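You operate a simulated robot arm through the tools that you are given. There is no shell and no other tool. Be economical: measure what you need, move in short steps, check, and stop when the job is done.

You run a simulated two-armed robot. Do the job below in one go: nothing can be reset, and whatever is moved stays where it is left.

Task
Take the cloth rag from the top of the black bench and lay it out flat on the top of the yellow bench.

Only the result counts: the job must be done as asked and must still hold three seconds after the hand-in. Knocking over, shifting, dropping, spilling or breaking anything else fails it. Flat cloth is picked up by pressing the open fingertips on it (5 to 10 N) and closing them slowly along it; thin cloth reads only 2 to 8 mm in the jaws.

Robot
Two 7-joint arms with two-finger parallel grippers on one trunk, on a base that drives. Base frame: it is fixed to the floor where the robot stands at the start and does not move with it; the origin is under the middle of the robot, x ahead of it, y to its left, z up; the surface under the hand at the start is at about z = 850. Lengths are in mm, angles in rad, forces in N, time in s.
The left shoulder is at the start at [30, 119, 985], the right one opposite. With the tool pointing down near the work surface each hand reaches from about 280 to 680 mm from the robot's upright axis, wherever it stands, measured 20 degrees to its own side. Places, roughly: top of the yellow bench [600, -1300, 800]. Payload 3.43 kg a hand.
The TCP of each hand is the grasp point between the finger pads, 30 mm short of the fingertips. In the tool frame z runs along the fingers and y along their closing line. The gripper opens to 94 mm. The fingers are 28 mm wide and 10 mm thick; the gripper's body (50 by 96 mm) begins 55 mm behind the TCP.
Orientation is told as [roll, pitch, yaw] about the base's x, y, z axes, in that order, counted from this pose: with the fingers straight down and closing along the base's y, the tool's x points along the base's -x, its y along +y and its z along -z.

Tools
- The arms move only by the tool play_rows. It takes "left_rows", "right_rows" or both (then of equal length, played together; a hand with none holds still); each is a list of rows, each an object (a shift or turn left out is 0, a gripper value left out holds the last) with "delta_rot": the turn, a rotation vector about the tool's x, y, z in rad, a list of three; "slide": the shift along the tool's x, y, z in mm, a list of three; "fingers": the gripper command, from -1 (fully open) to 1 (shut), values between in proportion. In form: [{"delta_rot": [ax, ay, az], "slide": [tx, ty, tz], "fingers": fingers}, ...]. A call has 1 to 12 rows; each row is the pose to reach, as a shift and turn from the pose commanded when the call began, along the tool's axes at that moment. A row lasts 0.2 s, in which the tool goes at most 50 mm and 0.15 rad; a call with a longer step from one row to the next is refused whole, and so is a gripper value outside its range. Where a pose cannot be reached the arm comes as near as it can. A force on the tool above 40 N (or 10 N above the force at the start of the call, whichever is more), or a blocked arm, ends the call early, and 0.2 s more pass. The fingers move at their own pace (about 72 mm/s each) and stop on an object; they squeeze with about 42 N. The grip force told is the motor's: it shows also when the fingers shut on nothing. Time passes only in rows, and 0.2 s behind the last, so rows that repeat a pose let the fingers close. It gives the time, the measured TCP pose, the force on the tool (base axes), the opening and the grip force at its end, in the units of the frame above (readings bear some noise), with the torque about the TCP (base axes, N m) and any sound that the robot's microphone picked up, and new pictures: "views" is both (left out), scene, wrist or none (wrist: the cameras of the hands that moved).
- Cameras (640 x 400 px; columns grow to the right, rows downward): "scene" is now at [35.4, 0.5, 1677.2]; the picture's right is [0.00, -1.00, 0.00], its down [-0.87, -0.00, -0.49] and it looks along [0.49, 0.00, -0.87] (base axes); focal length 290 px, centre (320, 200). "left" rides on the left gripper at [76, -14, -103] in its tool frame; the picture's right is [0.18, 0.98, 0.00], its down [-0.75, 0.14, -0.64] and it looks along [-0.63, 0.12, 0.77] (tool axes); focal length 243 px, centre (320, 200). "right" rides on the right gripper at [76, 14, -102] in its tool frame; the picture's right is [-0.18, 0.98, 0.00], its down [-0.75, -0.14, -0.64] and it looks along [-0.63, -0.12, 0.77] (tool axes); focal length 243 px, centre (320, 200). There is no depth. A picture from a camera that has moved, and an enlarged one, comes with that camera's place and axes in the base frame and with its lens.
- slide_trunk(by): slides the trunk up (or, below 0, down) by that many mm; the arms and the scene camera ride with it, the base frame stays. It gives what a move gives, with no picture.
- roll_base(legs): drives the robot by 1 to 6 legs, each [ahead, turn to the left] in mm and rad, along the robot's own axes; the way and the turn of a leg run together, so that a leg with both is an arc; at most 1500 mm and 3.142 rad a leg. The arms and the cameras ride along, it lands a little off, and it stops where it bumps. It gives what a move gives, and a new picture of the scene camera.
- head_to(pan, tilt): turns the head with the scene camera to pan (to the left, within 2.496 rad either way) and tilt (down, from -0.506 to 1.204), counted from straight ahead of the robot. It gives what a move gives, and a new picture of the scene camera.
- zoom(camera, box): a new picture of the part [left, top, right, bottom] of that camera's present view, enlarged. No time passes.
- sign_off(): hands the job in; it is judged then, once.

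Go step by step. Nothing tells you exact positions but the pictures and the camera data: compare them with the known pose of the tool, close in by small moves and look again before you grip or let go. The budget is 120 turns and 260 pictures, counting those below and the enlarged ones. Unless the task says otherwise, let go and move clear before handing in, and close with one line.

The tools are called as name(argument=value, ...) on one line, values as JSON. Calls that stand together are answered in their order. play_rows: Moves the arms, as the interface text tells. Its arguments: {"type":"object","properties":{"left_rows":{"type":"array","items":{"type":"object","properties":{"delta_rot":{"type":"array","items":{"type":"number"}},"slide":{"type":"array","items":{"type":"number"}},"fingers":{"type":"number"}}}},"right_rows":{"type":"array","items":{"type":"object","properties":{"delta_rot":{"type":"array","items":{"type":"number"}},"slide":{"type":"array","items":{"type":"number"}},"fingers":{"type":"number"}}}},"views":{"type":"string","enum":["both","scene","wrist","none"]}},"required":[]} The other tools are called the same way: slide_trunk (by) slides the trunk up or down; roll_base (legs) drives the base; head_to (pan, tilt) turns the head that bears the scene camera; zoom (camera, box) takes an enlarged picture of a part of a camera's view; sign_off () hands the job in.

At the start:

```text
clock: 0.0
left_tool_pos: [448.9, 233.7, 1064.5]
left_tool_rot: [0.0, -0.001, 0.0]
left_wrist_force: [0.1, -0.2, 0.9]
left_ft_torque: [0.02, 0.0, 0.01]
left_opening: 93.9
left_finger_force: 0.1
right_tool_pos: [341.6, -120.4, 1026.0]
right_tool_rot: [0.0, 0.001, 0.0]
right_wrist_force: [0.0, 0.9, 0.8]
right_ft_torque: [0.02, -0.01, 0.04]
right_opening: 93.8
right_finger_force: 0.1
trunk travel left (down, up): [-250.0, 160.0]
robot x, y, heading: [1.2, 0.7, 0.002]
head pan, tilt: [0.003, 1.058]
```

scene: 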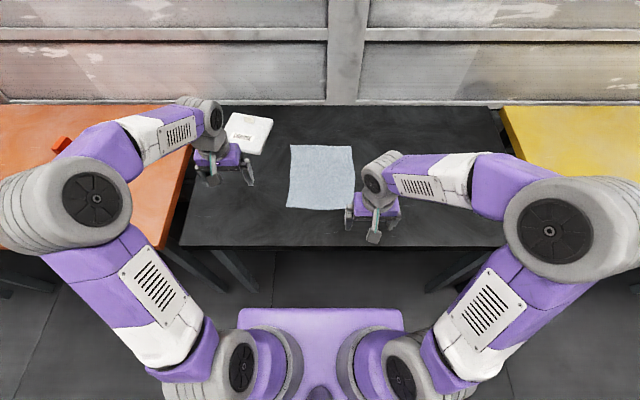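
right: 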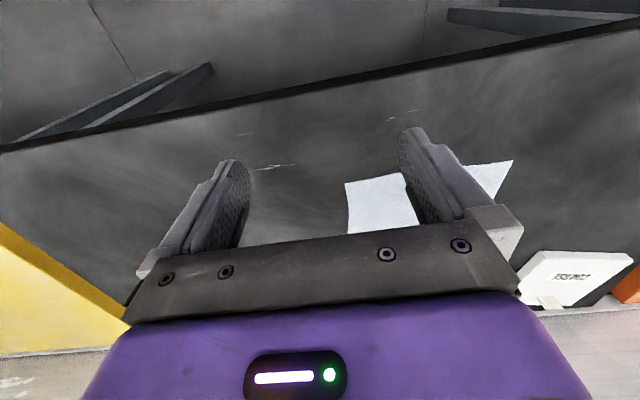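
left: 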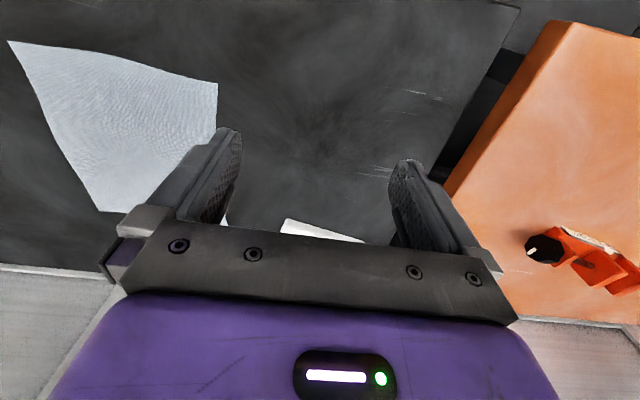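

The rag lies flat on the black bench, at about x 465–730, y -115–110. First I'll look at the yellow bench, to the right.

head_to(pan=-1.0, tilt=0.6)

zoom(camera="right", box=[0, 100, 640, 400])

```text
clock: 1.3
left_tool_pos: [448.7, 235.0, 1064.7]
left_tool_rot: [0.0, 0.001, 0.001]
left_wrist_force: [0.8, 0.5, 0.2]
left_ft_torque: [0.03, 0.02, 0.0]
left_opening: 94.0
left_finger_force: 0.0
right_tool_pos: [342.6, -122.2, 1026.8]
right_tool_rot: [0.0, 0.001, 0.001]
right_wrist_force: [-0.3, 0.5, -0.1]
right_ft_torque: [0.0, 0.01, -0.03]
right_opening: 94.0
right_finger_force: 0.0
trunk travel left (down, up): [-250.0, 160.0]
robot x, y, heading: [-0.6, -0.3, -0.0]
head pan, tilt: [-1.0, 0.6]
camera scene: at [17.2, -74.0, 1713.1], right [-0.84, -0.54, 0.0], down [-0.31, 0.48, -0.82], along [0.45, -0.69, -0.57], focal length 290 px, centre (320, 200)
```

scene: 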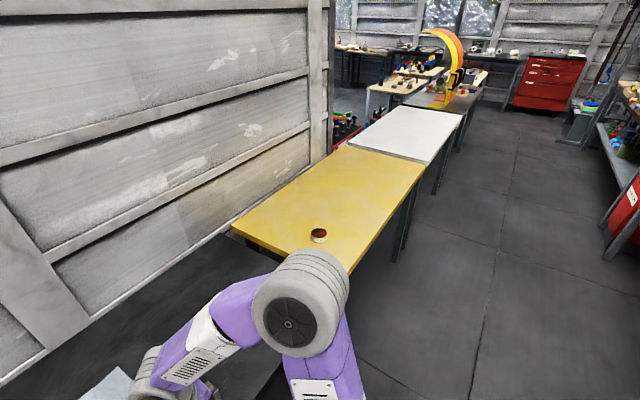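

```text
1.00 times, centred on (320, 250) of right (not enlarged: the box is as wide or as high as the picture)
camera zoom: at [266.4, -107.5, 1128.9], right [0.18, 0.98, 0.0], down [0.75, -0.14, 0.64], along [0.63, -0.12, -0.77], focal length 243 px, centre (320, 150)
```

zoom: 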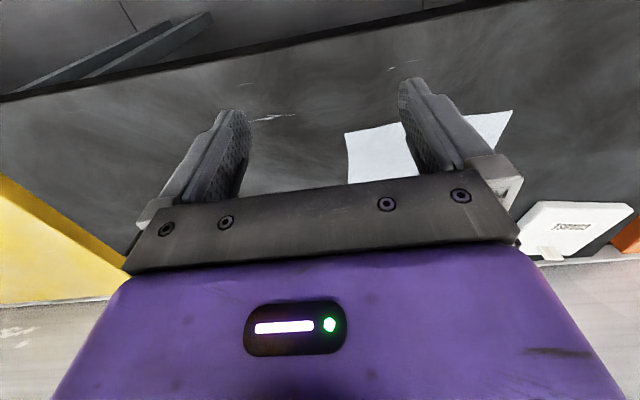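

The yellow bench spans about x 365–970, y -1870 to -750. There is a small red object near (585, -926), so I'll aim for y ≈ -1400. Next I bring both hands over the near corners of the rag, turned so the fingers close along x.

head_to(pan=0, tilt=1.058)

play_rows(right_rows=[{"slide": [-15, 3, 6], "delta_rot": [0, 0, -0.143], "fingers": -0.064}, {"slide": [-30, 6, 12], "delta_rot": [0, 0, -0.286]}, {"slide": [-45, 9, 18], "delta_rot": [0, 0, -0.428]}, {"slide": [-59, 12, 24], "delta_rot": [0, 0, -0.571]}, {"slide": [-74, 15, 30], "delta_rot": [0, 0, -0.714]}, {"slide": [-89, 17, 36], "delta_rot": [0, 0, -0.857]}, {"slide": [-104, 20, 42], "delta_rot": [0, 0, -1.0]}, {"slide": [-119, 23, 48], "delta_rot": [0, 0, -1.142]}, {"slide": [-133, 26, 54], "delta_rot": [0, 0, -1.285]}, {"slide": [-148, 29, 60], "delta_rot": [0, 0, -1.428]}, {"slide": [-163, 32, 66], "delta_rot": [0, 0, -1.571]}, {"slide": [-163, 32, 66], "delta_rot": [0, 0, -1.571]}], left_rows=[{"slide": [-5, -13, 10], "delta_rot": [0, 0, 0.143], "fingers": -0.064}, {"slide": [-11, -27, 19], "delta_rot": [0, 0, 0.286]}, {"slide": [-16, -40, 29], "delta_rot": [0, 0, 0.428]}, {"slide": [-21, -53, 38], "delta_rot": [0, 0, 0.571]}, {"slide": [-27, -67, 48], "delta_rot": [0, 0, 0.714]}, {"slide": [-32, -80, 57], "delta_rot": [0, 0, 0.857]}, {"slide": [-38, -94, 67], "delta_rot": [0, 0, 1.0]}, {"slide": [-43, -107, 76], "delta_rot": [0, 0, 1.142]}, {"slide": [-48, -120, 86], "delta_rot": [0, 0, 1.285]}, {"slide": [-54, -134, 95], "delta_rot": [0, 0, 1.428]}, {"slide": [-59, -147, 105], "delta_rot": [0, 0, 1.571]}, {"slide": [-59, -147, 105], "delta_rot": [0, 0, 1.571]}])

```text
clock: 2.5
left_tool_pos: [448.8, 232.3, 1065.0]
left_tool_rot: [0.002, 0.0, -0.001]
left_wrist_force: [-0.4, -0.2, 0.7]
left_ft_torque: [0.02, 0.01, -0.01]
left_opening: 93.8
left_finger_force: 0.0
right_tool_pos: [342.7, -121.2, 1026.3]
right_tool_rot: [0.001, -0.001, -0.001]
right_wrist_force: [-0.8, 0.8, 0.5]
right_ft_torque: [0.02, -0.01, 0.01]
right_opening: 93.9
right_finger_force: 0.1
trunk travel left (down, up): [-250.0, 160.0]
robot x, y, heading: [1.3, 1.9, -0.0]
head pan, tilt: [0.0, 1.058]
camera scene: at [35.4, 0.2, 1677.2], right [0.0, -1.0, 0.0], down [-0.87, 0.0, -0.49], along [0.49, 0.0, -0.87], focal length 290 px, centre (320, 200)
```

scene: 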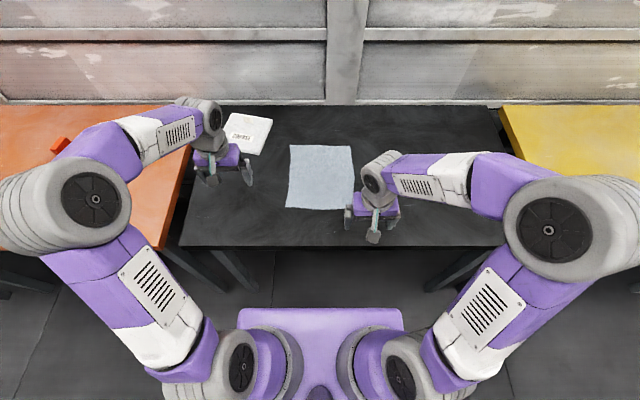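

```text
clock: 5.1
left_tool_pos: [508.5, 86.3, 960.2]
left_tool_rot: [0.0, -0.001, -1.573]
left_wrist_force: [0.9, -0.6, 0.5]
left_ft_torque: [0.03, 0.02, 0.01]
left_opening: 49.8
left_finger_force: 0.1
right_tool_pos: [503.6, -90.0, 962.8]
right_tool_rot: [0.0, -0.002, 1.573]
right_wrist_force: [-0.8, -0.5, 0.0]
right_ft_torque: [-0.03, 0.0, -0.02]
right_opening: 50.0
right_finger_force: 0.1
trunk travel left (down, up): [-250.0, 160.0]
robot x, y, heading: [-0.8, 1.9, -0.005]
head pan, tilt: [0.0, 1.058]
camera scene: at [34.7, 0.5, 1677.2], right [0.0, -1.0, 0.0], down [-0.87, 0.0, -0.49], along [0.49, 0.0, -0.87], focal length 290 px, centre (320, 200)
camera right: at [490.1, -166.0, 1064.4], right [-0.98, 0.18, 0.0], down [0.14, 0.75, 0.64], along [0.12, 0.63, -0.77], focal length 243 px, centre (320, 200)
camera left: at [494.0, 162.9, 1063.7], right [0.98, 0.18, 0.0], down [0.14, -0.75, 0.64], along [0.12, -0.63, -0.77], focal length 243 px, centre (320, 200)
```

scene: 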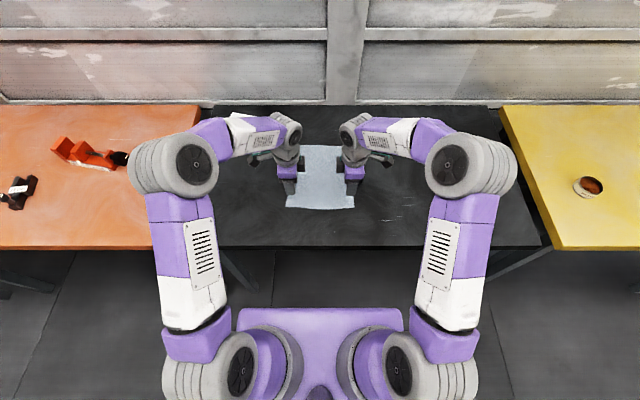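
right: 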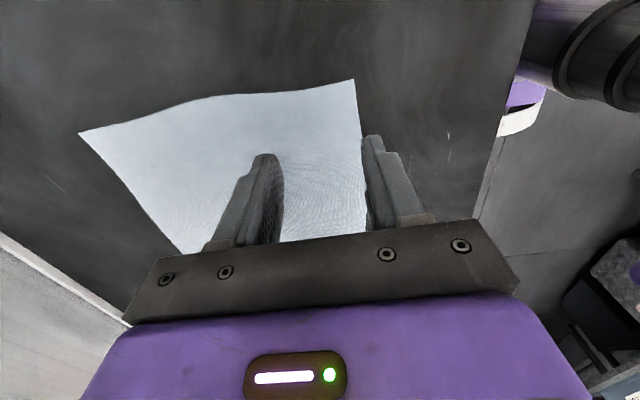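
left: 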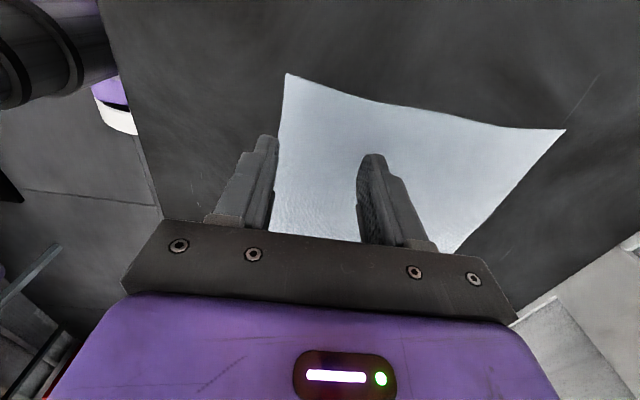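

Near corners are at about (472, -110) and (477, 112). I shift slightly inward and descend until just above the cloth.

play_rows(right_rows=[{"slide": [0, -7, 35]}, {"slide": [0, -7, 60]}, {"slide": [0, -7, 74]}, {"slide": [0, -7, 77]}], left_rows=[{"slide": [0, 7, 35]}, {"slide": [0, 7, 60]}, {"slide": [0, 7, 72]}, {"slide": [0, 7, 75]}], views="wrist")

```text
clock: 6.1
left_tool_pos: [515.6, 88.2, 885.2]
left_tool_rot: [0.0, -0.001, -1.571]
left_wrist_force: [-0.1, 0.4, -0.4]
left_ft_torque: [0.01, 0.02, 0.02]
left_opening: 49.9
left_finger_force: 0.0
right_tool_pos: [511.7, -90.9, 882.3]
right_tool_rot: [0.0, 0.0, 1.57]
right_wrist_force: [-0.1, -0.2, 1.2]
right_ft_torque: [-0.01, 0.0, -0.01]
right_opening: 50.0
right_finger_force: 0.1
trunk travel left (down, up): [-250.0, 160.0]
robot x, y, heading: [-1.8, 2.0, -0.002]
head pan, tilt: [0.0, 1.058]
camera right: at [497.4, -166.2, 984.9], right [-0.98, 0.18, 0.0], down [0.14, 0.75, 0.64], along [0.12, 0.63, -0.77], focal length 243 px, centre (320, 200)
camera left: at [501.9, 164.1, 988.6], right [0.98, 0.18, 0.0], down [0.14, -0.75, 0.64], along [0.12, -0.63, -0.77], focal length 243 px, centre (320, 200)
```

right: 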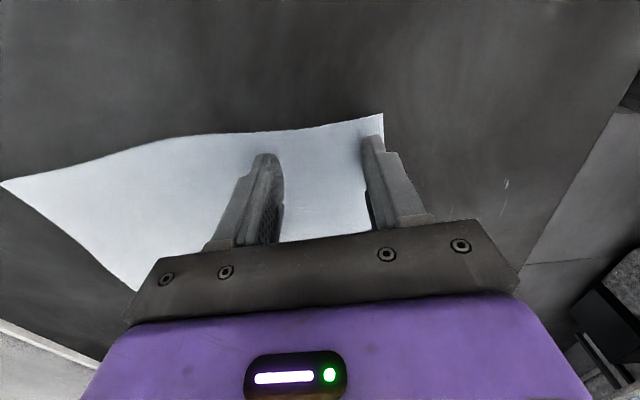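
left: 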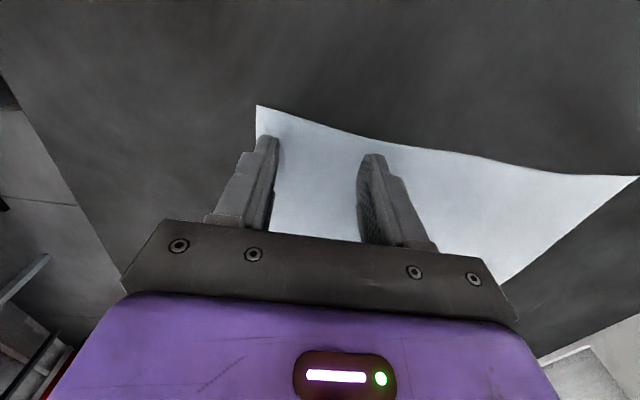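

Both hands are well placed over the corners. Now I press down in small steps.

play_rows(right_rows=[{"slide": [0, 0, 1]}, {"slide": [0, 0, 2]}, {"slide": [0, 0, 2]}], left_rows=[{"slide": [0, 0, 2]}, {"slide": [0, 0, 4]}, {"slide": [0, 0, 4]}], views="none")

```text
clock: 6.9
left_tool_pos: [515.4, 87.4, 880.9]
left_tool_rot: [0.002, -0.002, -1.572]
left_wrist_force: [-0.2, 0.6, 4.8]
left_ft_torque: [0.04, 0.09, -0.05]
left_opening: 49.9
left_finger_force: 0.0
right_tool_pos: [512.4, -89.0, 882.8]
right_tool_rot: [-0.001, 0.0, 1.571]
right_wrist_force: [0.2, -0.4, 0.7]
right_ft_torque: [0.02, -0.02, 0.02]
right_opening: 50.1
right_finger_force: 0.1
trunk travel left (down, up): [-250.0, 160.0]
robot x, y, heading: [2.1, -0.3, 0.001]
head pan, tilt: [0.0, 1.058]
```

play_rows(right_rows=[{"slide": [0, 0, 1.5]}, {"slide": [0, 0, 3]}, {"slide": [0, 0, 3]}], left_rows=[{"slide": [0, 0, 0.5]}, {"slide": [0, 0, 0.7]}, {"slide": [0, 0, 0.7]}], views="none")

```text
clock: 7.7
left_tool_pos: [514.5, 86.7, 881.6]
left_tool_rot: [0.001, 0.0, -1.571]
left_wrist_force: [-0.3, 0.0, 3.3]
left_ft_torque: [0.0, 0.04, -0.01]
left_opening: 49.9
left_finger_force: 0.1
right_tool_pos: [511.8, -89.4, 880.6]
right_tool_rot: [-0.005, 0.001, 1.57]
right_wrist_force: [1.1, -2.1, 26.3]
right_ft_torque: [-0.15, 0.8, 0.14]
right_opening: 50.0
right_finger_force: 0.1
trunk travel left (down, up): [-250.0, 160.0]
robot x, y, heading: [4.0, -4.3, 0.001]
head pan, tilt: [0.0, 1.058]
```

play_rows(right_rows=[{"slide": [0, 0, -1.6]}, {"slide": [0, 0, -1.6]}], left_rows=[{"slide": [0, 0, 0.5]}, {"slide": [0, 0, 0.5]}], views="none")

```text
clock: 8.3
left_tool_pos: [514.8, 86.4, 881.6]
left_tool_rot: [0.002, 0.001, -1.573]
left_wrist_force: [-0.4, -0.2, 8.7]
left_ft_torque: [0.02, 0.28, -0.03]
left_opening: 50.4
left_finger_force: 0.1
right_tool_pos: [511.9, -89.4, 880.3]
right_tool_rot: [-0.005, 0.0, 1.572]
right_wrist_force: [2.4, -1.0, 17.9]
right_ft_torque: [-0.09, 0.44, 0.0]
right_opening: 48.7
right_finger_force: 0.0
trunk travel left (down, up): [-250.0, 160.0]
robot x, y, heading: [-0.6, 1.0, -0.0]
head pan, tilt: [0.0, 1.058]
```

play_rows(right_rows=[{"slide": [0, 0, -1.4]}, {"slide": [0, 0, -1.4]}], left_rows=[{"slide": [0, 0, 0]}, {"slide": [0, 0, 0]}], views="none")

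```text
clock: 8.9
left_tool_pos: [514.3, 86.5, 880.9]
left_tool_rot: [0.003, 0.001, -1.571]
left_wrist_force: [-1.5, 1.3, 16.3]
left_ft_torque: [0.06, 0.49, -0.06]
left_opening: 50.3
left_finger_force: 0.2
right_tool_pos: [511.7, -90.6, 880.9]
right_tool_rot: [0.002, 0.0, 1.571]
right_wrist_force: [-0.4, 0.0, 3.6]
right_ft_torque: [0.0, -0.02, 0.03]
right_opening: 50.1
right_finger_force: 0.1
trunk travel left (down, up): [-250.0, 160.0]
robot x, y, heading: [2.1, -0.1, -0.002]
head pan, tilt: [0.0, 1.058]
```

play_rows(right_rows=[{"slide": [0, 0, 0.4], "fingers": -0.03}, {"slide": [0, 0, 0.4], "fingers": 0.01}, {"slide": [0, 0, 0.4], "fingers": 0.06}, {"slide": [0, 0, 0.4], "fingers": 0.11}, {"slide": [0, 0, 0.4], "fingers": 0.16}], left_rows=[{"slide": [0, 0, -0.7], "fingers": -0.03}, {"slide": [0, 0, -0.7], "fingers": 0.01}, {"slide": [0, 0, -0.7], "fingers": 0.06}, {"slide": [0, 0, -0.7], "fingers": 0.11}, {"slide": [0, 0, -0.7], "fingers": 0.16}], views="wrist")

```text
clock: 10.1
left_tool_pos: [515.5, 86.3, 881.2]
left_tool_rot: [0.001, 0.001, -1.57]
left_wrist_force: [0.5, -0.9, 9.5]
left_ft_torque: [0.05, 0.1, 0.0]
left_opening: 38.6
left_finger_force: 0.1
right_tool_pos: [509.9, -90.1, 883.1]
right_tool_rot: [0.002, 0.002, 1.569]
right_wrist_force: [-0.1, 0.4, -0.1]
right_ft_torque: [-0.01, 0.02, -0.01]
right_opening: 39.6
right_finger_force: 0.1
trunk travel left (down, up): [-250.0, 160.0]
robot x, y, heading: [-2.1, -2.7, 0.002]
head pan, tilt: [0.0, 1.058]
camera right: at [497.6, -166.5, 983.7], right [-0.98, 0.18, 0.0], down [0.14, 0.75, 0.64], along [0.12, 0.63, -0.77], focal length 243 px, centre (320, 200)
camera left: at [501.0, 162.9, 984.2], right [0.98, 0.18, 0.0], down [0.14, -0.75, 0.64], along [0.12, -0.63, -0.77], focal length 243 px, centre (320, 200)
```

right: 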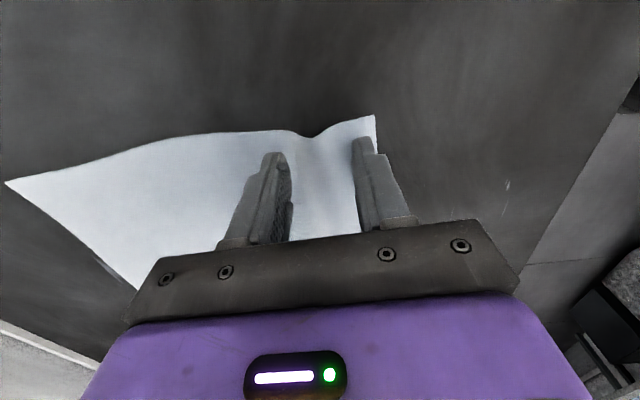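
left: 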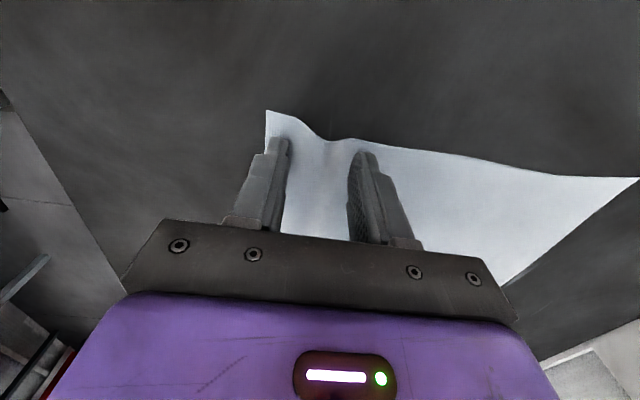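

A ridge is gathering at both corners. I continue closing, with the right hand a little lower.

play_rows(right_rows=[{"slide": [0, 0, 0.8], "fingers": 0.2}, {"slide": [0, 0, 0.8], "fingers": 0.25}, {"slide": [0, 0, 0.8], "fingers": 0.3}, {"slide": [0, 0, 0.8], "fingers": 0.35}, {"slide": [0, 0, 0.8], "fingers": 0.4}, {"slide": [0, 0, 0.8], "fingers": 0.45}], left_rows=[{"slide": [0, 0, 0], "fingers": 0.2}, {"slide": [0, 0, 0], "fingers": 0.25}, {"slide": [0, 0, 0], "fingers": 0.3}, {"slide": [0, 0, 0], "fingers": 0.35}, {"slide": [0, 0, 0], "fingers": 0.4}, {"slide": [0, 0, 0], "fingers": 0.45}], views="none")

```text
clock: 11.5
left_tool_pos: [515.0, 86.8, 881.4]
left_tool_rot: [0.002, 0.0, -1.57]
left_wrist_force: [0.3, -0.1, 7.0]
left_ft_torque: [-0.01, 0.07, 0.03]
left_opening: 25.3
left_finger_force: 0.0
right_tool_pos: [511.2, -89.7, 881.0]
right_tool_rot: [-0.001, 0.0, 1.571]
right_wrist_force: [0.4, 0.1, 6.6]
right_ft_torque: [-0.04, 0.06, -0.02]
right_opening: 25.4
right_finger_force: 0.1
trunk travel left (down, up): [-250.0, 160.0]
robot x, y, heading: [-0.0, 0.4, -0.001]
head pan, tilt: [0.0, 1.058]
```

play_rows(right_rows=[{"fingers": 0.5}, {"fingers": 0.55}, {"fingers": 0.6}, {"fingers": 0.65}, {"fingers": 0.7}, {"fingers": 0.75}, {"fingers": 0.8}, {"fingers": 0.85}, {"fingers": 0.92}, {"fingers": 1}, {"fingers": 1}, {"fingers": 1}], left_rows=[{"fingers": 0.5}, {"fingers": 0.55}, {"fingers": 0.6}, {"fingers": 0.65}, {"fingers": 0.7}, {"fingers": 0.75}, {"fingers": 0.8}, {"fingers": 0.85}, {"fingers": 0.92}, {"fingers": 1}, {"fingers": 1}, {"fingers": 1}])

```text
clock: 14.1
left_tool_pos: [514.9, 86.2, 882.0]
left_tool_rot: [0.001, -0.001, -1.57]
left_wrist_force: [0.6, -0.3, 3.6]
left_ft_torque: [0.04, 0.03, -0.02]
left_opening: 1.8
left_finger_force: 36.9
right_tool_pos: [512.6, -89.6, 881.1]
right_tool_rot: [-0.002, -0.001, 1.57]
right_wrist_force: [0.1, 0.8, 7.7]
right_ft_torque: [-0.05, 0.04, 0.04]
right_opening: 2.1
right_finger_force: 37.5
trunk travel left (down, up): [-250.0, 160.0]
robot x, y, heading: [-1.3, 1.1, -0.007]
head pan, tilt: [0.0, 1.058]
camera scene: at [34.1, 0.4, 1677.2], right [0.0, -1.0, 0.0], down [-0.87, 0.0, -0.49], along [0.49, 0.0, -0.87], focal length 290 px, centre (320, 200)
camera right: at [497.3, -165.7, 983.4], right [-0.98, 0.18, 0.0], down [0.14, 0.75, 0.64], along [0.12, 0.63, -0.77], focal length 243 px, centre (320, 200)
camera left: at [500.6, 163.0, 984.3], right [0.98, 0.18, 0.0], down [0.14, -0.75, 0.64], along [0.12, -0.63, -0.77], focal length 243 px, centre (320, 200)
```

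scene: 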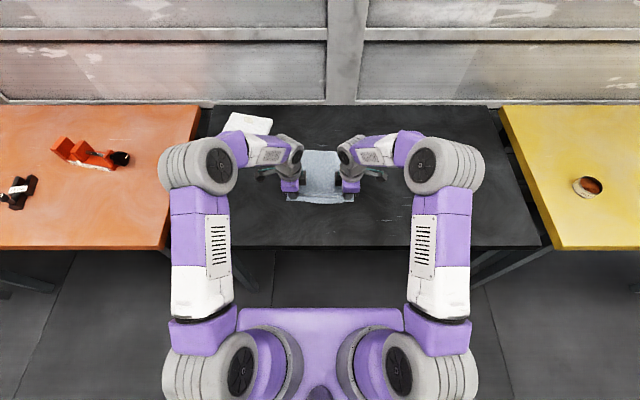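
right: 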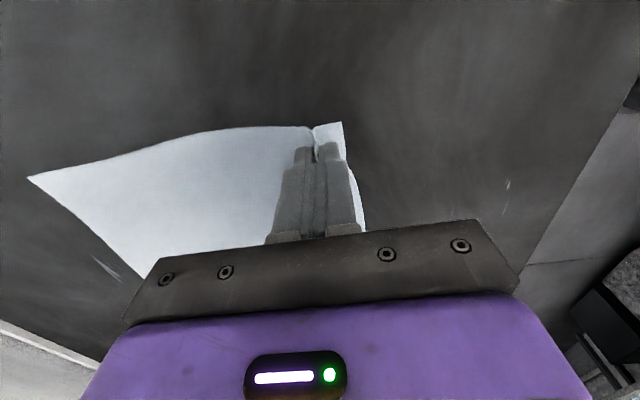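
left: 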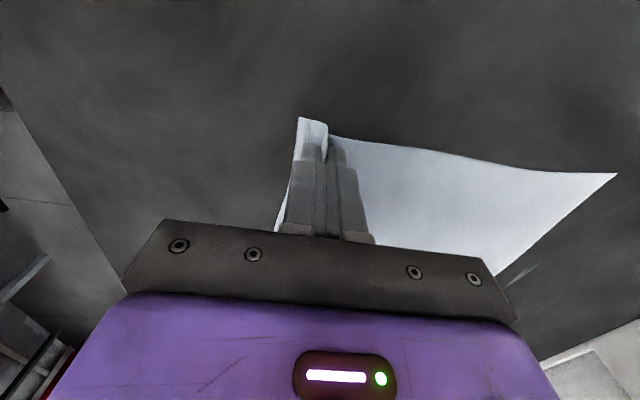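

Both corners are pinched (about 2 mm). I lift slowly while drawing slightly toward the robot.

play_rows(right_rows=[{"slide": [0, 0, -10]}, {"slide": [0, 0, -25]}, {"slide": [0, 5, -45]}, {"slide": [0, 10, -65]}, {"slide": [0, 15, -85]}, {"slide": [0, 20, -105]}, {"slide": [0, 25, -125]}, {"slide": [0, 30, -145]}, {"slide": [0, 35, -165]}, {"slide": [0, 40, -185]}, {"slide": [0, 45, -205]}, {"slide": [0, 50, -220]}], left_rows=[{"slide": [0, 0, -10]}, {"slide": [0, 0, -25]}, {"slide": [0, -5, -45]}, {"slide": [0, -10, -65]}, {"slide": [0, -15, -85]}, {"slide": [0, -20, -105]}, {"slide": [0, -25, -125]}, {"slide": [0, -30, -145]}, {"slide": [0, -35, -165]}, {"slide": [0, -40, -185]}, {"slide": [0, -45, -205]}, {"slide": [0, -50, -220]}])

slide_trunk(by=140)

```text
clock: 16.7
left_tool_pos: [465.2, 86.0, 1099.7]
left_tool_rot: [0.002, 0.0, -1.569]
left_wrist_force: [0.3, 0.0, 0.3]
left_ft_torque: [-0.01, -0.02, 0.02]
left_opening: 2.2
left_finger_force: 36.8
right_tool_pos: [462.3, -90.5, 1099.6]
right_tool_rot: [0.0, -0.001, 1.569]
right_wrist_force: [0.2, -0.1, 1.4]
right_ft_torque: [0.0, 0.02, 0.03]
right_opening: 2.2
right_finger_force: 36.9
trunk travel left (down, up): [-250.0, 160.0]
robot x, y, heading: [-3.0, -0.6, 0.006]
head pan, tilt: [0.0, 1.058]
camera scene: at [34.7, 0.3, 1677.2], right [0.0, -1.0, 0.0], down [-0.87, 0.0, -0.49], along [0.49, 0.0, -0.87], focal length 290 px, centre (320, 200)
camera right: at [448.3, -166.4, 1201.9], right [-0.98, 0.18, 0.0], down [0.14, 0.75, 0.64], along [0.12, 0.63, -0.77], focal length 243 px, centre (320, 200)
camera left: at [450.2, 161.3, 1203.1], right [0.98, 0.18, 0.0], down [0.14, -0.75, 0.64], along [0.12, -0.63, -0.77], focal length 243 px, centre (320, 200)
```

scene: 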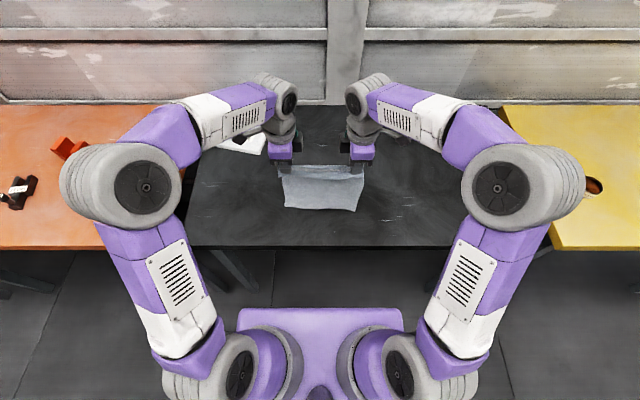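
right: 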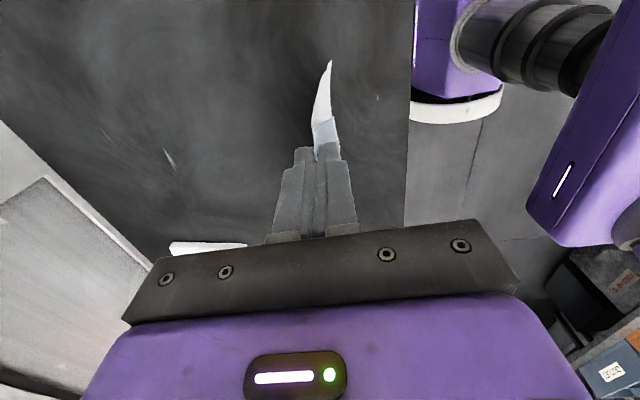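
left: 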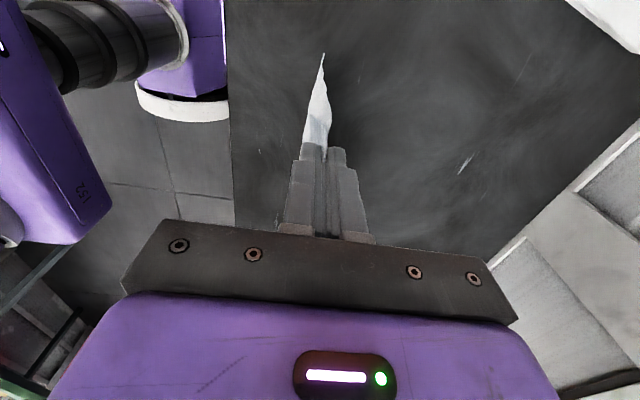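

```text
clock: 18.4
left_tool_pos: [465.8, 85.3, 1239.5]
left_tool_rot: [-0.003, 0.0, -1.57]
left_wrist_force: [-0.1, 0.4, 0.0]
left_ft_torque: [0.0, -0.01, -0.03]
left_opening: 2.0
left_finger_force: 36.9
right_tool_pos: [462.6, -90.6, 1238.6]
right_tool_rot: [0.0, -0.001, 1.571]
right_wrist_force: [-0.5, -0.7, 0.6]
right_ft_torque: [0.04, -0.01, 0.03]
right_opening: 2.1
right_finger_force: 37.0
trunk travel left (down, up): [-390.0, 20.0]
robot x, y, heading: [0.1, -4.0, 0.006]
head pan, tilt: [0.0, 1.058]
```

The rag hangs cleanly from both hands, clear of the bench. I back away and turn right.

roll_base(legs=[[-250, 0], [0, -1.571]])

```text
clock: 24.1
left_tool_pos: [-178.2, -466.4, 1239.9]
left_tool_rot: [0.001, 0.001, 3.118]
left_wrist_force: [-0.8, 0.2, 0.2]
left_ft_torque: [0.02, 0.01, 0.02]
left_opening: 1.7
left_finger_force: 36.7
right_tool_pos: [-354.6, -459.7, 1237.9]
right_tool_rot: [0.0, 0.0, -0.025]
right_wrist_force: [1.1, 0.5, -0.4]
right_ft_torque: [-0.02, 0.03, 0.05]
right_opening: 2.1
right_finger_force: 36.5
trunk travel left (down, up): [-390.0, 20.0]
robot x, y, heading: [-249.3, -0.9, -1.595]
head pan, tilt: [0.0, 1.058]
camera scene: at [-253.3, -35.3, 1817.2], right [-1.0, 0.02, 0.0], down [0.02, 0.87, -0.49], along [-0.01, -0.49, -0.87], focal length 290 px, centre (320, 200)
```

scene: 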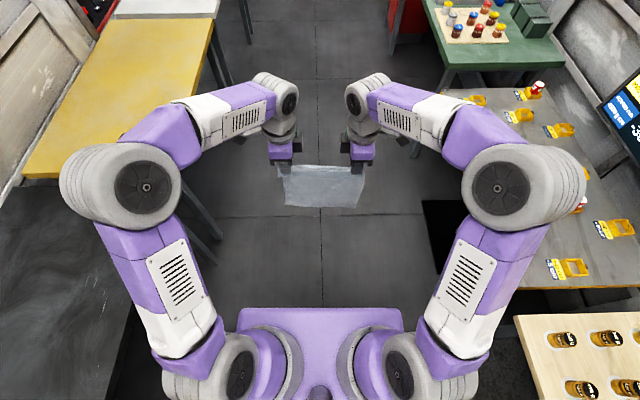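

The way ahead is clear. I drive along the aisle with a slight heading correction.

roll_base(legs=[[0, 0.024], [1400, 0]])

```text
clock: 31.4
left_tool_pos: [-138.3, -1846.4, 1239.5]
left_tool_rot: [0.0, 0.001, -3.119]
left_wrist_force: [-0.5, -1.3, -0.1]
left_ft_torque: [0.04, -0.02, 0.02]
left_opening: 2.2
left_finger_force: 37.0
right_tool_pos: [-315.1, -1849.3, 1238.8]
right_tool_rot: [0.0, 0.0, 0.025]
right_wrist_force: [-1.0, 0.2, 0.4]
right_ft_torque: [0.0, 0.02, 0.01]
right_opening: 1.7
right_finger_force: 36.6
trunk travel left (down, up): [-390.0, 20.0]
robot x, y, heading: [-232.3, -1384.0, -1.547]
head pan, tilt: [0.0, 1.058]
camera scene: at [-234.7, -1419.9, 1817.2], right [-1.0, -0.02, 0.0], down [-0.02, 0.87, -0.49], along [0.01, -0.49, -0.87], focal length 290 px, centre (320, 200)
```

scene: 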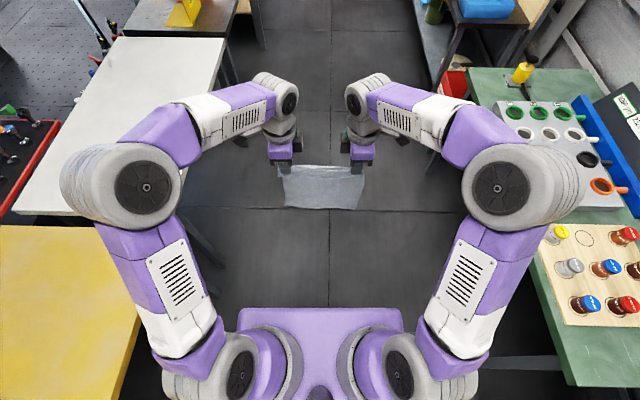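

The yellow bench is now to my left. I turn to face it and come up to it.

roll_base(legs=[[0, 1.547], [230, 0]])

```text
clock: 36.8
left_tool_pos: [461.7, -1314.1, 1240.7]
left_tool_rot: [-0.001, -0.001, -1.591]
left_wrist_force: [0.3, -0.5, -0.8]
left_ft_torque: [-0.02, 0.0, -0.03]
left_opening: 1.7
left_finger_force: 36.8
right_tool_pos: [456.2, -1488.9, 1239.9]
right_tool_rot: [0.001, 0.001, 1.552]
right_wrist_force: [0.0, -0.3, -0.5]
right_ft_torque: [0.03, -0.02, -0.02]
right_opening: 2.2
right_finger_force: 37.0
trunk travel left (down, up): [-390.0, 20.0]
robot x, y, heading: [-8.9, -1389.0, -0.021]
head pan, tilt: [0.0, 1.058]
camera scene: at [30.3, -1389.8, 1817.2], right [-0.02, -1.0, 0.0], down [-0.87, 0.02, -0.49], along [0.49, -0.01, -0.87], focal length 290 px, centre (320, 200)
```

scene: 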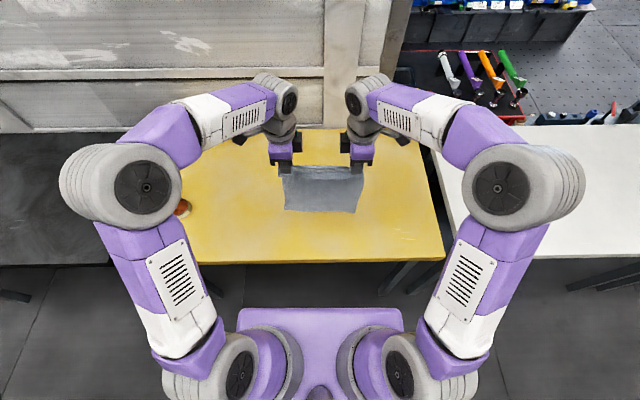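

I'm facing the yellow bench, with the rag over clear surface. I lower the trunk and reach forward.

slide_trunk(by=-185)

play_rows(right_rows=[{"slide": [0, -20, 0]}, {"slide": [0, -45, 0]}, {"slide": [0, -70, 0]}, {"slide": [0, -95, 0]}, {"slide": [0, -120, 0]}, {"slide": [0, -145, 0]}, {"slide": [0, -170, 0]}, {"slide": [0, -190, 0]}, {"slide": [0, -190, 0]}, {"slide": [0, -190, 0]}], left_rows=[{"slide": [0, 20, 0]}, {"slide": [0, 45, 0]}, {"slide": [0, 70, 0]}, {"slide": [0, 95, 0]}, {"slide": [0, 120, 0]}, {"slide": [0, 145, 0]}, {"slide": [0, 170, 0]}, {"slide": [0, 190, 0]}, {"slide": [0, 190, 0]}, {"slide": [0, 190, 0]}])

```text
clock: 38.9
left_tool_pos: [462.1, -1314.1, 1055.4]
left_tool_rot: [-0.001, 0.0, -1.591]
left_wrist_force: [0.4, 0.1, 0.0]
left_ft_torque: [-0.01, 0.0, -0.04]
left_opening: 2.2
left_finger_force: 36.2
right_tool_pos: [454.5, -1490.1, 1054.5]
right_tool_rot: [0.001, 0.0, 1.552]
right_wrist_force: [0.1, 0.1, 0.2]
right_ft_torque: [0.0, 0.01, -0.05]
right_opening: 2.0
right_finger_force: 37.2
trunk travel left (down, up): [-205.0, 205.0]
robot x, y, heading: [-6.7, -1390.6, -0.017]
head pan, tilt: [0.0, 1.058]
```

```text
clock: 41.1
left_tool_pos: [623.0, -1311.6, 1047.2]
left_tool_rot: [0.0, -0.002, -1.592]
left_wrist_force: [0.7, -8.9, 0.1]
left_ft_torque: [-0.17, -0.01, -0.03]
left_opening: 1.9
left_finger_force: 36.7
left hand out of reach, approached as far as the arm can: row 7, 8, 9, 10
right_tool_pos: [618.7, -1494.2, 1050.9]
right_tool_rot: [0.0, 0.0, 1.552]
right_wrist_force: [-0.1, 8.8, -0.5]
right_ft_torque: [0.24, -0.02, 0.0]
right_opening: 2.3
right_finger_force: 37.2
right hand out of reach, approached as far as the arm can: row 7, 8, 9, 10
trunk travel left (down, up): [-205.0, 205.0]
robot x, y, heading: [-5.3, -1389.3, -0.02]
head pan, tilt: [0.0, 1.058]
camera scene: at [30.7, -1389.9, 1632.2], right [-0.02, -1.0, 0.0], down [-0.87, 0.02, -0.49], along [0.49, -0.01, -0.87], focal length 290 px, centre (320, 200)
camera right: at [603.6, -1570.1, 1152.3], right [-0.98, 0.2, 0.0], down [0.15, 0.75, 0.64], along [0.13, 0.63, -0.77], focal length 243 px, centre (320, 200)
camera left: at [611.1, -1235.4, 1149.8], right [0.99, 0.16, 0.0], down [0.12, -0.76, 0.64], along [0.11, -0.63, -0.77], focal length 243 px, centre (320, 200)
```

scene: 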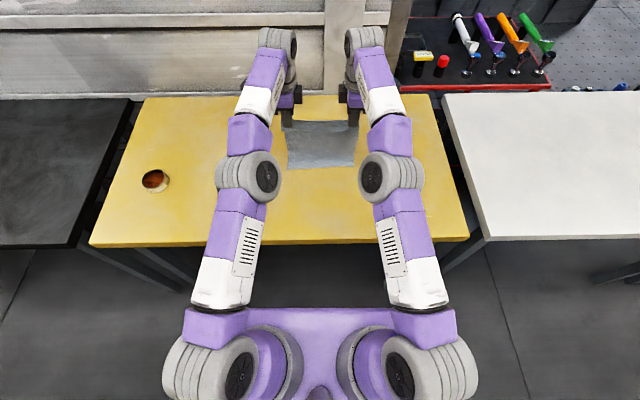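
right: 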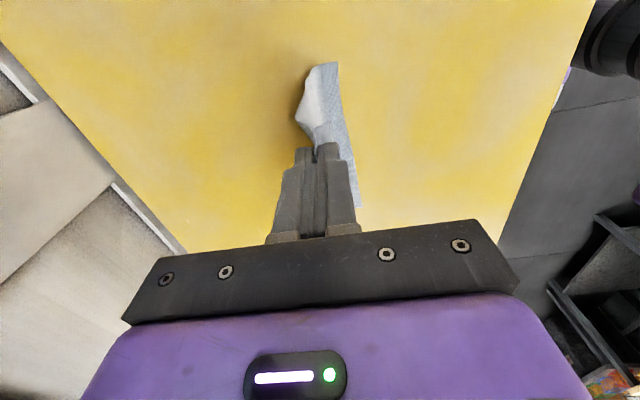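
left: 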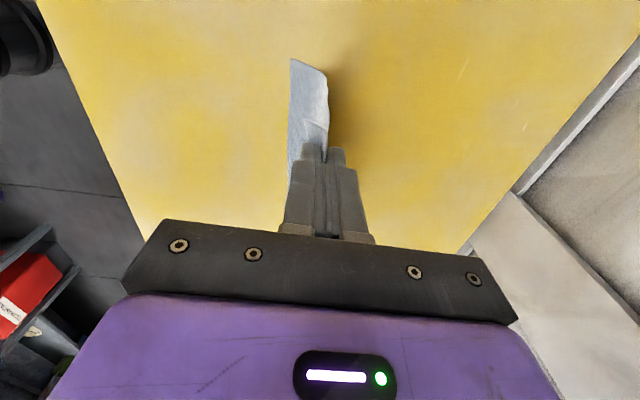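

The arms are at full stretch. I'll raise the trunk relative to the hands to gain reach: first hands back a little, then trunk up, then forward and down.

play_rows(right_rows=[{"slide": [0, 30, 0]}, {"slide": [0, 60, 0]}, {"slide": [0, 60, 0]}], left_rows=[{"slide": [0, -30, 0]}, {"slide": [0, -60, 0]}, {"slide": [0, -60, 0]}], views="none")

slide_trunk(by=150)

play_rows(right_rows=[{"slide": [0, 0, 25]}, {"slide": [0, 0, 50]}, {"slide": [0, -10, 80]}, {"slide": [0, -20, 110]}, {"slide": [0, -30, 130]}, {"slide": [0, -40, 150]}, {"slide": [0, -50, 150]}, {"slide": [0, -60, 150]}, {"slide": [0, -60, 150]}, {"slide": [0, -60, 150]}], left_rows=[{"slide": [0, 0, 25]}, {"slide": [0, 0, 50]}, {"slide": [0, 10, 80]}, {"slide": [0, 20, 110]}, {"slide": [0, 30, 130]}, {"slide": [0, 40, 150]}, {"slide": [0, 50, 150]}, {"slide": [0, 60, 150]}, {"slide": [0, 60, 150]}, {"slide": [0, 60, 150]}])

```text
clock: 41.9
left_tool_pos: [563.5, -1310.3, 1048.1]
left_tool_rot: [0.002, 0.0, -1.59]
left_wrist_force: [0.6, -9.9, -0.1]
left_ft_torque: [-0.2, 0.0, -0.03]
left_opening: 2.0
left_finger_force: 36.9
right_tool_pos: [558.4, -1495.3, 1051.4]
right_tool_rot: [0.0, 0.0, 1.55]
right_wrist_force: [-0.4, 10.2, -1.1]
right_ft_torque: [0.25, -0.02, -0.02]
right_opening: 1.9
right_finger_force: 36.6
trunk travel left (down, up): [-205.0, 205.0]
robot x, y, heading: [-4.6, -1387.5, -0.026]
head pan, tilt: [0.0, 1.058]
```

```text
clock: 43.6
left_tool_pos: [563.8, -1311.2, 1196.8]
left_tool_rot: [-0.002, 0.0, -1.592]
left_wrist_force: [0.0, -8.2, 0.3]
left_ft_torque: [-0.18, 0.01, -0.01]
left_opening: 2.0
left_finger_force: 36.6
right_tool_pos: [559.7, -1495.8, 1201.4]
right_tool_rot: [0.001, 0.001, 1.551]
right_wrist_force: [-0.6, 8.2, -0.1]
right_ft_torque: [0.22, 0.03, 0.02]
right_opening: 2.3
right_finger_force: 36.9
trunk travel left (down, up): [-355.0, 55.0]
robot x, y, heading: [-2.5, -1391.5, -0.02]
head pan, tilt: [0.0, 1.058]
```

```text
clock: 45.8
left_tool_pos: [625.4, -1310.5, 1047.3]
left_tool_rot: [0.0, -0.001, -1.591]
left_wrist_force: [-0.2, -7.2, -0.7]
left_ft_torque: [-0.16, 0.01, -0.03]
left_opening: 2.0
left_finger_force: 36.3
right_tool_pos: [619.0, -1495.1, 1052.3]
right_tool_rot: [-0.001, 0.0, 1.551]
right_wrist_force: [0.4, 6.8, -0.1]
right_ft_torque: [0.16, 0.02, 0.03]
right_opening: 2.2
right_finger_force: 37.2
trunk travel left (down, up): [-355.0, 55.0]
robot x, y, heading: [-2.3, -1390.5, -0.018]
head pan, tilt: [0.0, 1.058]
camera scene: at [31.0, -1389.8, 1782.2], right [-0.02, -1.0, 0.0], down [-0.87, 0.02, -0.49], along [0.49, -0.01, -0.87], focal length 290 px, centre (320, 200)
camera right: at [604.7, -1571.0, 1154.3], right [-0.98, 0.2, 0.0], down [0.16, 0.75, 0.64], along [0.13, 0.63, -0.77], focal length 243 px, centre (320, 200)
camera left: at [612.0, -1235.6, 1150.5], right [0.99, 0.16, 0.0], down [0.13, -0.76, 0.64], along [0.11, -0.63, -0.77], focal length 243 px, centre (320, 200)
```

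scene: 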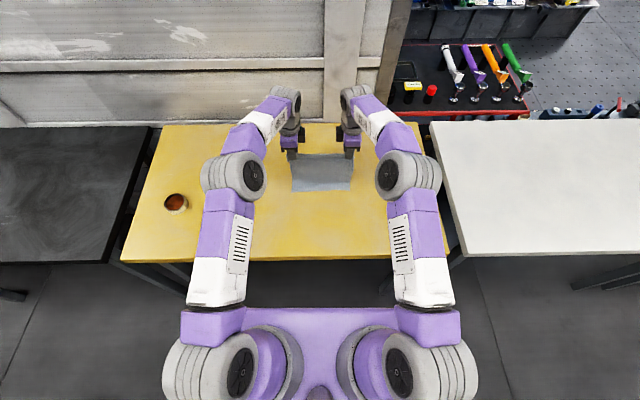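
right: 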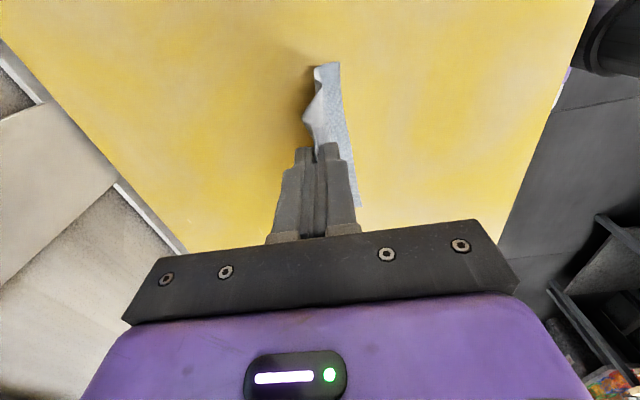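
left: 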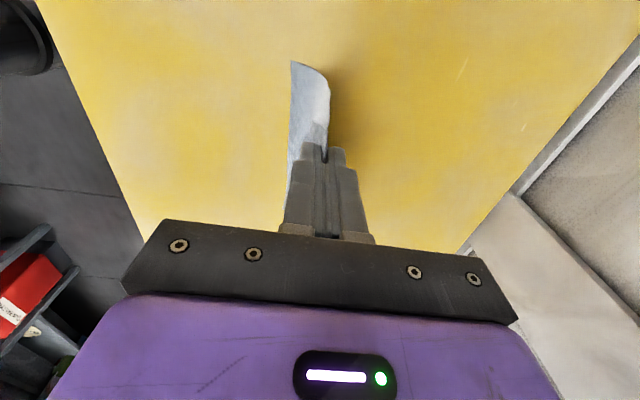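

Reach is regained, but the hands pull the rag apart slightly, so I bring them in 4 mm each. Then forward and down to just touch the lower edge to the bench.

play_rows(right_rows=[{"slide": [-2, -10, 5]}, {"slide": [-4, -20, 10]}, {"slide": [-4, -30, 20]}, {"slide": [-4, -40, 27]}, {"slide": [-4, -45, 35]}, {"slide": [-4, -45, 35]}, {"slide": [-4, -45, 35]}], left_rows=[{"slide": [-2, 10, 0]}, {"slide": [-4, 20, 5]}, {"slide": [-4, 30, 15]}, {"slide": [-4, 40, 22]}, {"slide": [-4, 43, 30]}, {"slide": [-4, 43, 30]}, {"slide": [-4, 43, 30]}])

```text
clock: 47.4
left_tool_pos: [644.9, -1313.5, 1019.2]
left_tool_rot: [0.0, 0.001, -1.591]
left_wrist_force: [0.7, -3.3, 0.2]
left_ft_torque: [-0.06, 0.0, 0.0]
left_opening: 1.8
left_finger_force: 37.3
left hand out of reach, approached as far as the arm can: row 3, 4, 5, 6, 7
right_tool_pos: [640.9, -1493.3, 1019.4]
right_tool_rot: [0.001, 0.001, 1.553]
right_wrist_force: [-0.2, 3.4, -0.7]
right_ft_torque: [0.08, 0.01, -0.01]
right_opening: 2.0
right_finger_force: 36.7
right hand out of reach, approached as far as the arm can: row 3, 4, 5, 6, 7
trunk travel left (down, up): [-355.0, 55.0]
robot x, y, heading: [-5.3, -1389.5, -0.021]
head pan, tilt: [0.0, 1.058]
camera scene: at [30.7, -1389.8, 1782.2], right [-0.02, -1.0, 0.0], down [-0.87, 0.02, -0.49], along [0.49, -0.01, -0.87], focal length 290 px, centre (320, 200)
camera right: at [625.1, -1569.7, 1121.9], right [-0.98, 0.2, 0.0], down [0.16, 0.75, 0.64], along [0.13, 0.63, -0.77], focal length 243 px, centre (320, 200)
camera left: at [632.6, -1236.4, 1123.1], right [0.99, 0.16, 0.0], down [0.13, -0.76, 0.64], along [0.11, -0.63, -0.77], focal length 243 px, centre (320, 200)
```

scene: 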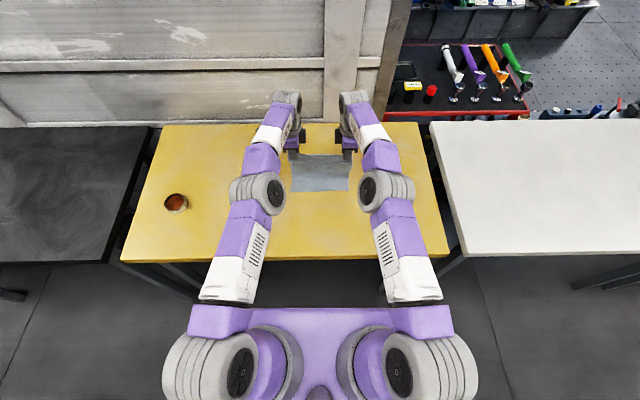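
right: 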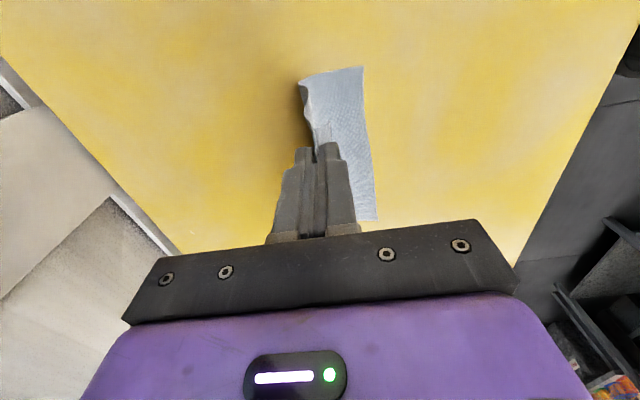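
left: 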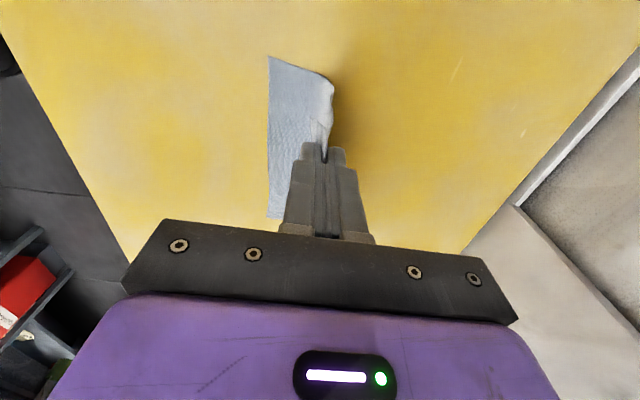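

The lower edge is trailing toward the robot, which would make it fold under. I lift off, let it settle and look.

play_rows(right_rows=[{"slide": [0, 0, -25]}, {"slide": [0, 0, -50]}, {"slide": [0, 0, -60]}, {"slide": [0, 0, -60]}, {"slide": [0, 0, -60]}, {"slide": [0, 0, -60]}, {"slide": [0, 0, -60]}, {"slide": [0, 0, -60]}, {"slide": [0, 0, -60]}], left_rows=[{"slide": [0, 0, -25]}, {"slide": [0, 0, -50]}, {"slide": [0, 0, -60]}, {"slide": [0, 0, -60]}, {"slide": [0, 0, -60]}, {"slide": [0, 0, -60]}, {"slide": [0, 0, -60]}, {"slide": [0, 0, -60]}, {"slide": [0, 0, -60]}], views="both")

```text
clock: 49.4
left_tool_pos: [642.9, -1313.3, 1080.3]
left_tool_rot: [0.001, 0.001, -1.594]
left_wrist_force: [-1.0, -4.0, -0.6]
left_ft_torque: [-0.05, 0.01, -0.01]
left_opening: 2.0
left_finger_force: 36.8
right_tool_pos: [640.9, -1494.2, 1077.7]
right_tool_rot: [0.001, 0.001, 1.552]
right_wrist_force: [0.1, 3.3, 0.1]
right_ft_torque: [0.06, -0.01, -0.01]
right_opening: 2.4
right_finger_force: 37.5
trunk travel left (down, up): [-355.0, 55.0]
robot x, y, heading: [-1.8, -1392.9, -0.024]
head pan, tilt: [0.0, 1.058]
camera scene: at [30.7, -1389.8, 1782.2], right [-0.02, -1.0, 0.0], down [-0.87, 0.02, -0.49], along [0.49, -0.01, -0.87], focal length 290 px, centre (320, 200)
camera right: at [624.4, -1570.0, 1180.5], right [-0.98, 0.2, 0.0], down [0.16, 0.75, 0.64], along [0.13, 0.63, -0.77], focal length 243 px, centre (320, 200)
camera left: at [630.8, -1236.5, 1183.2], right [0.99, 0.16, 0.0], down [0.13, -0.76, 0.64], along [0.11, -0.63, -0.77], focal length 243 px, centre (320, 200)
```

scene: 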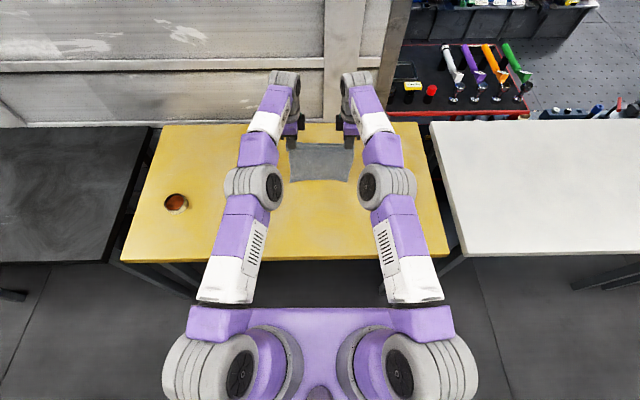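
right: 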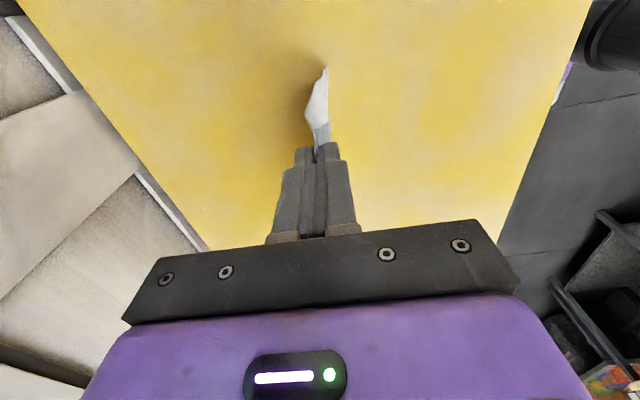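
left: 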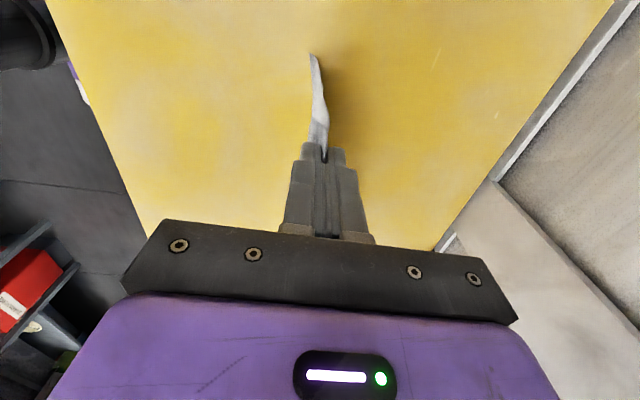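

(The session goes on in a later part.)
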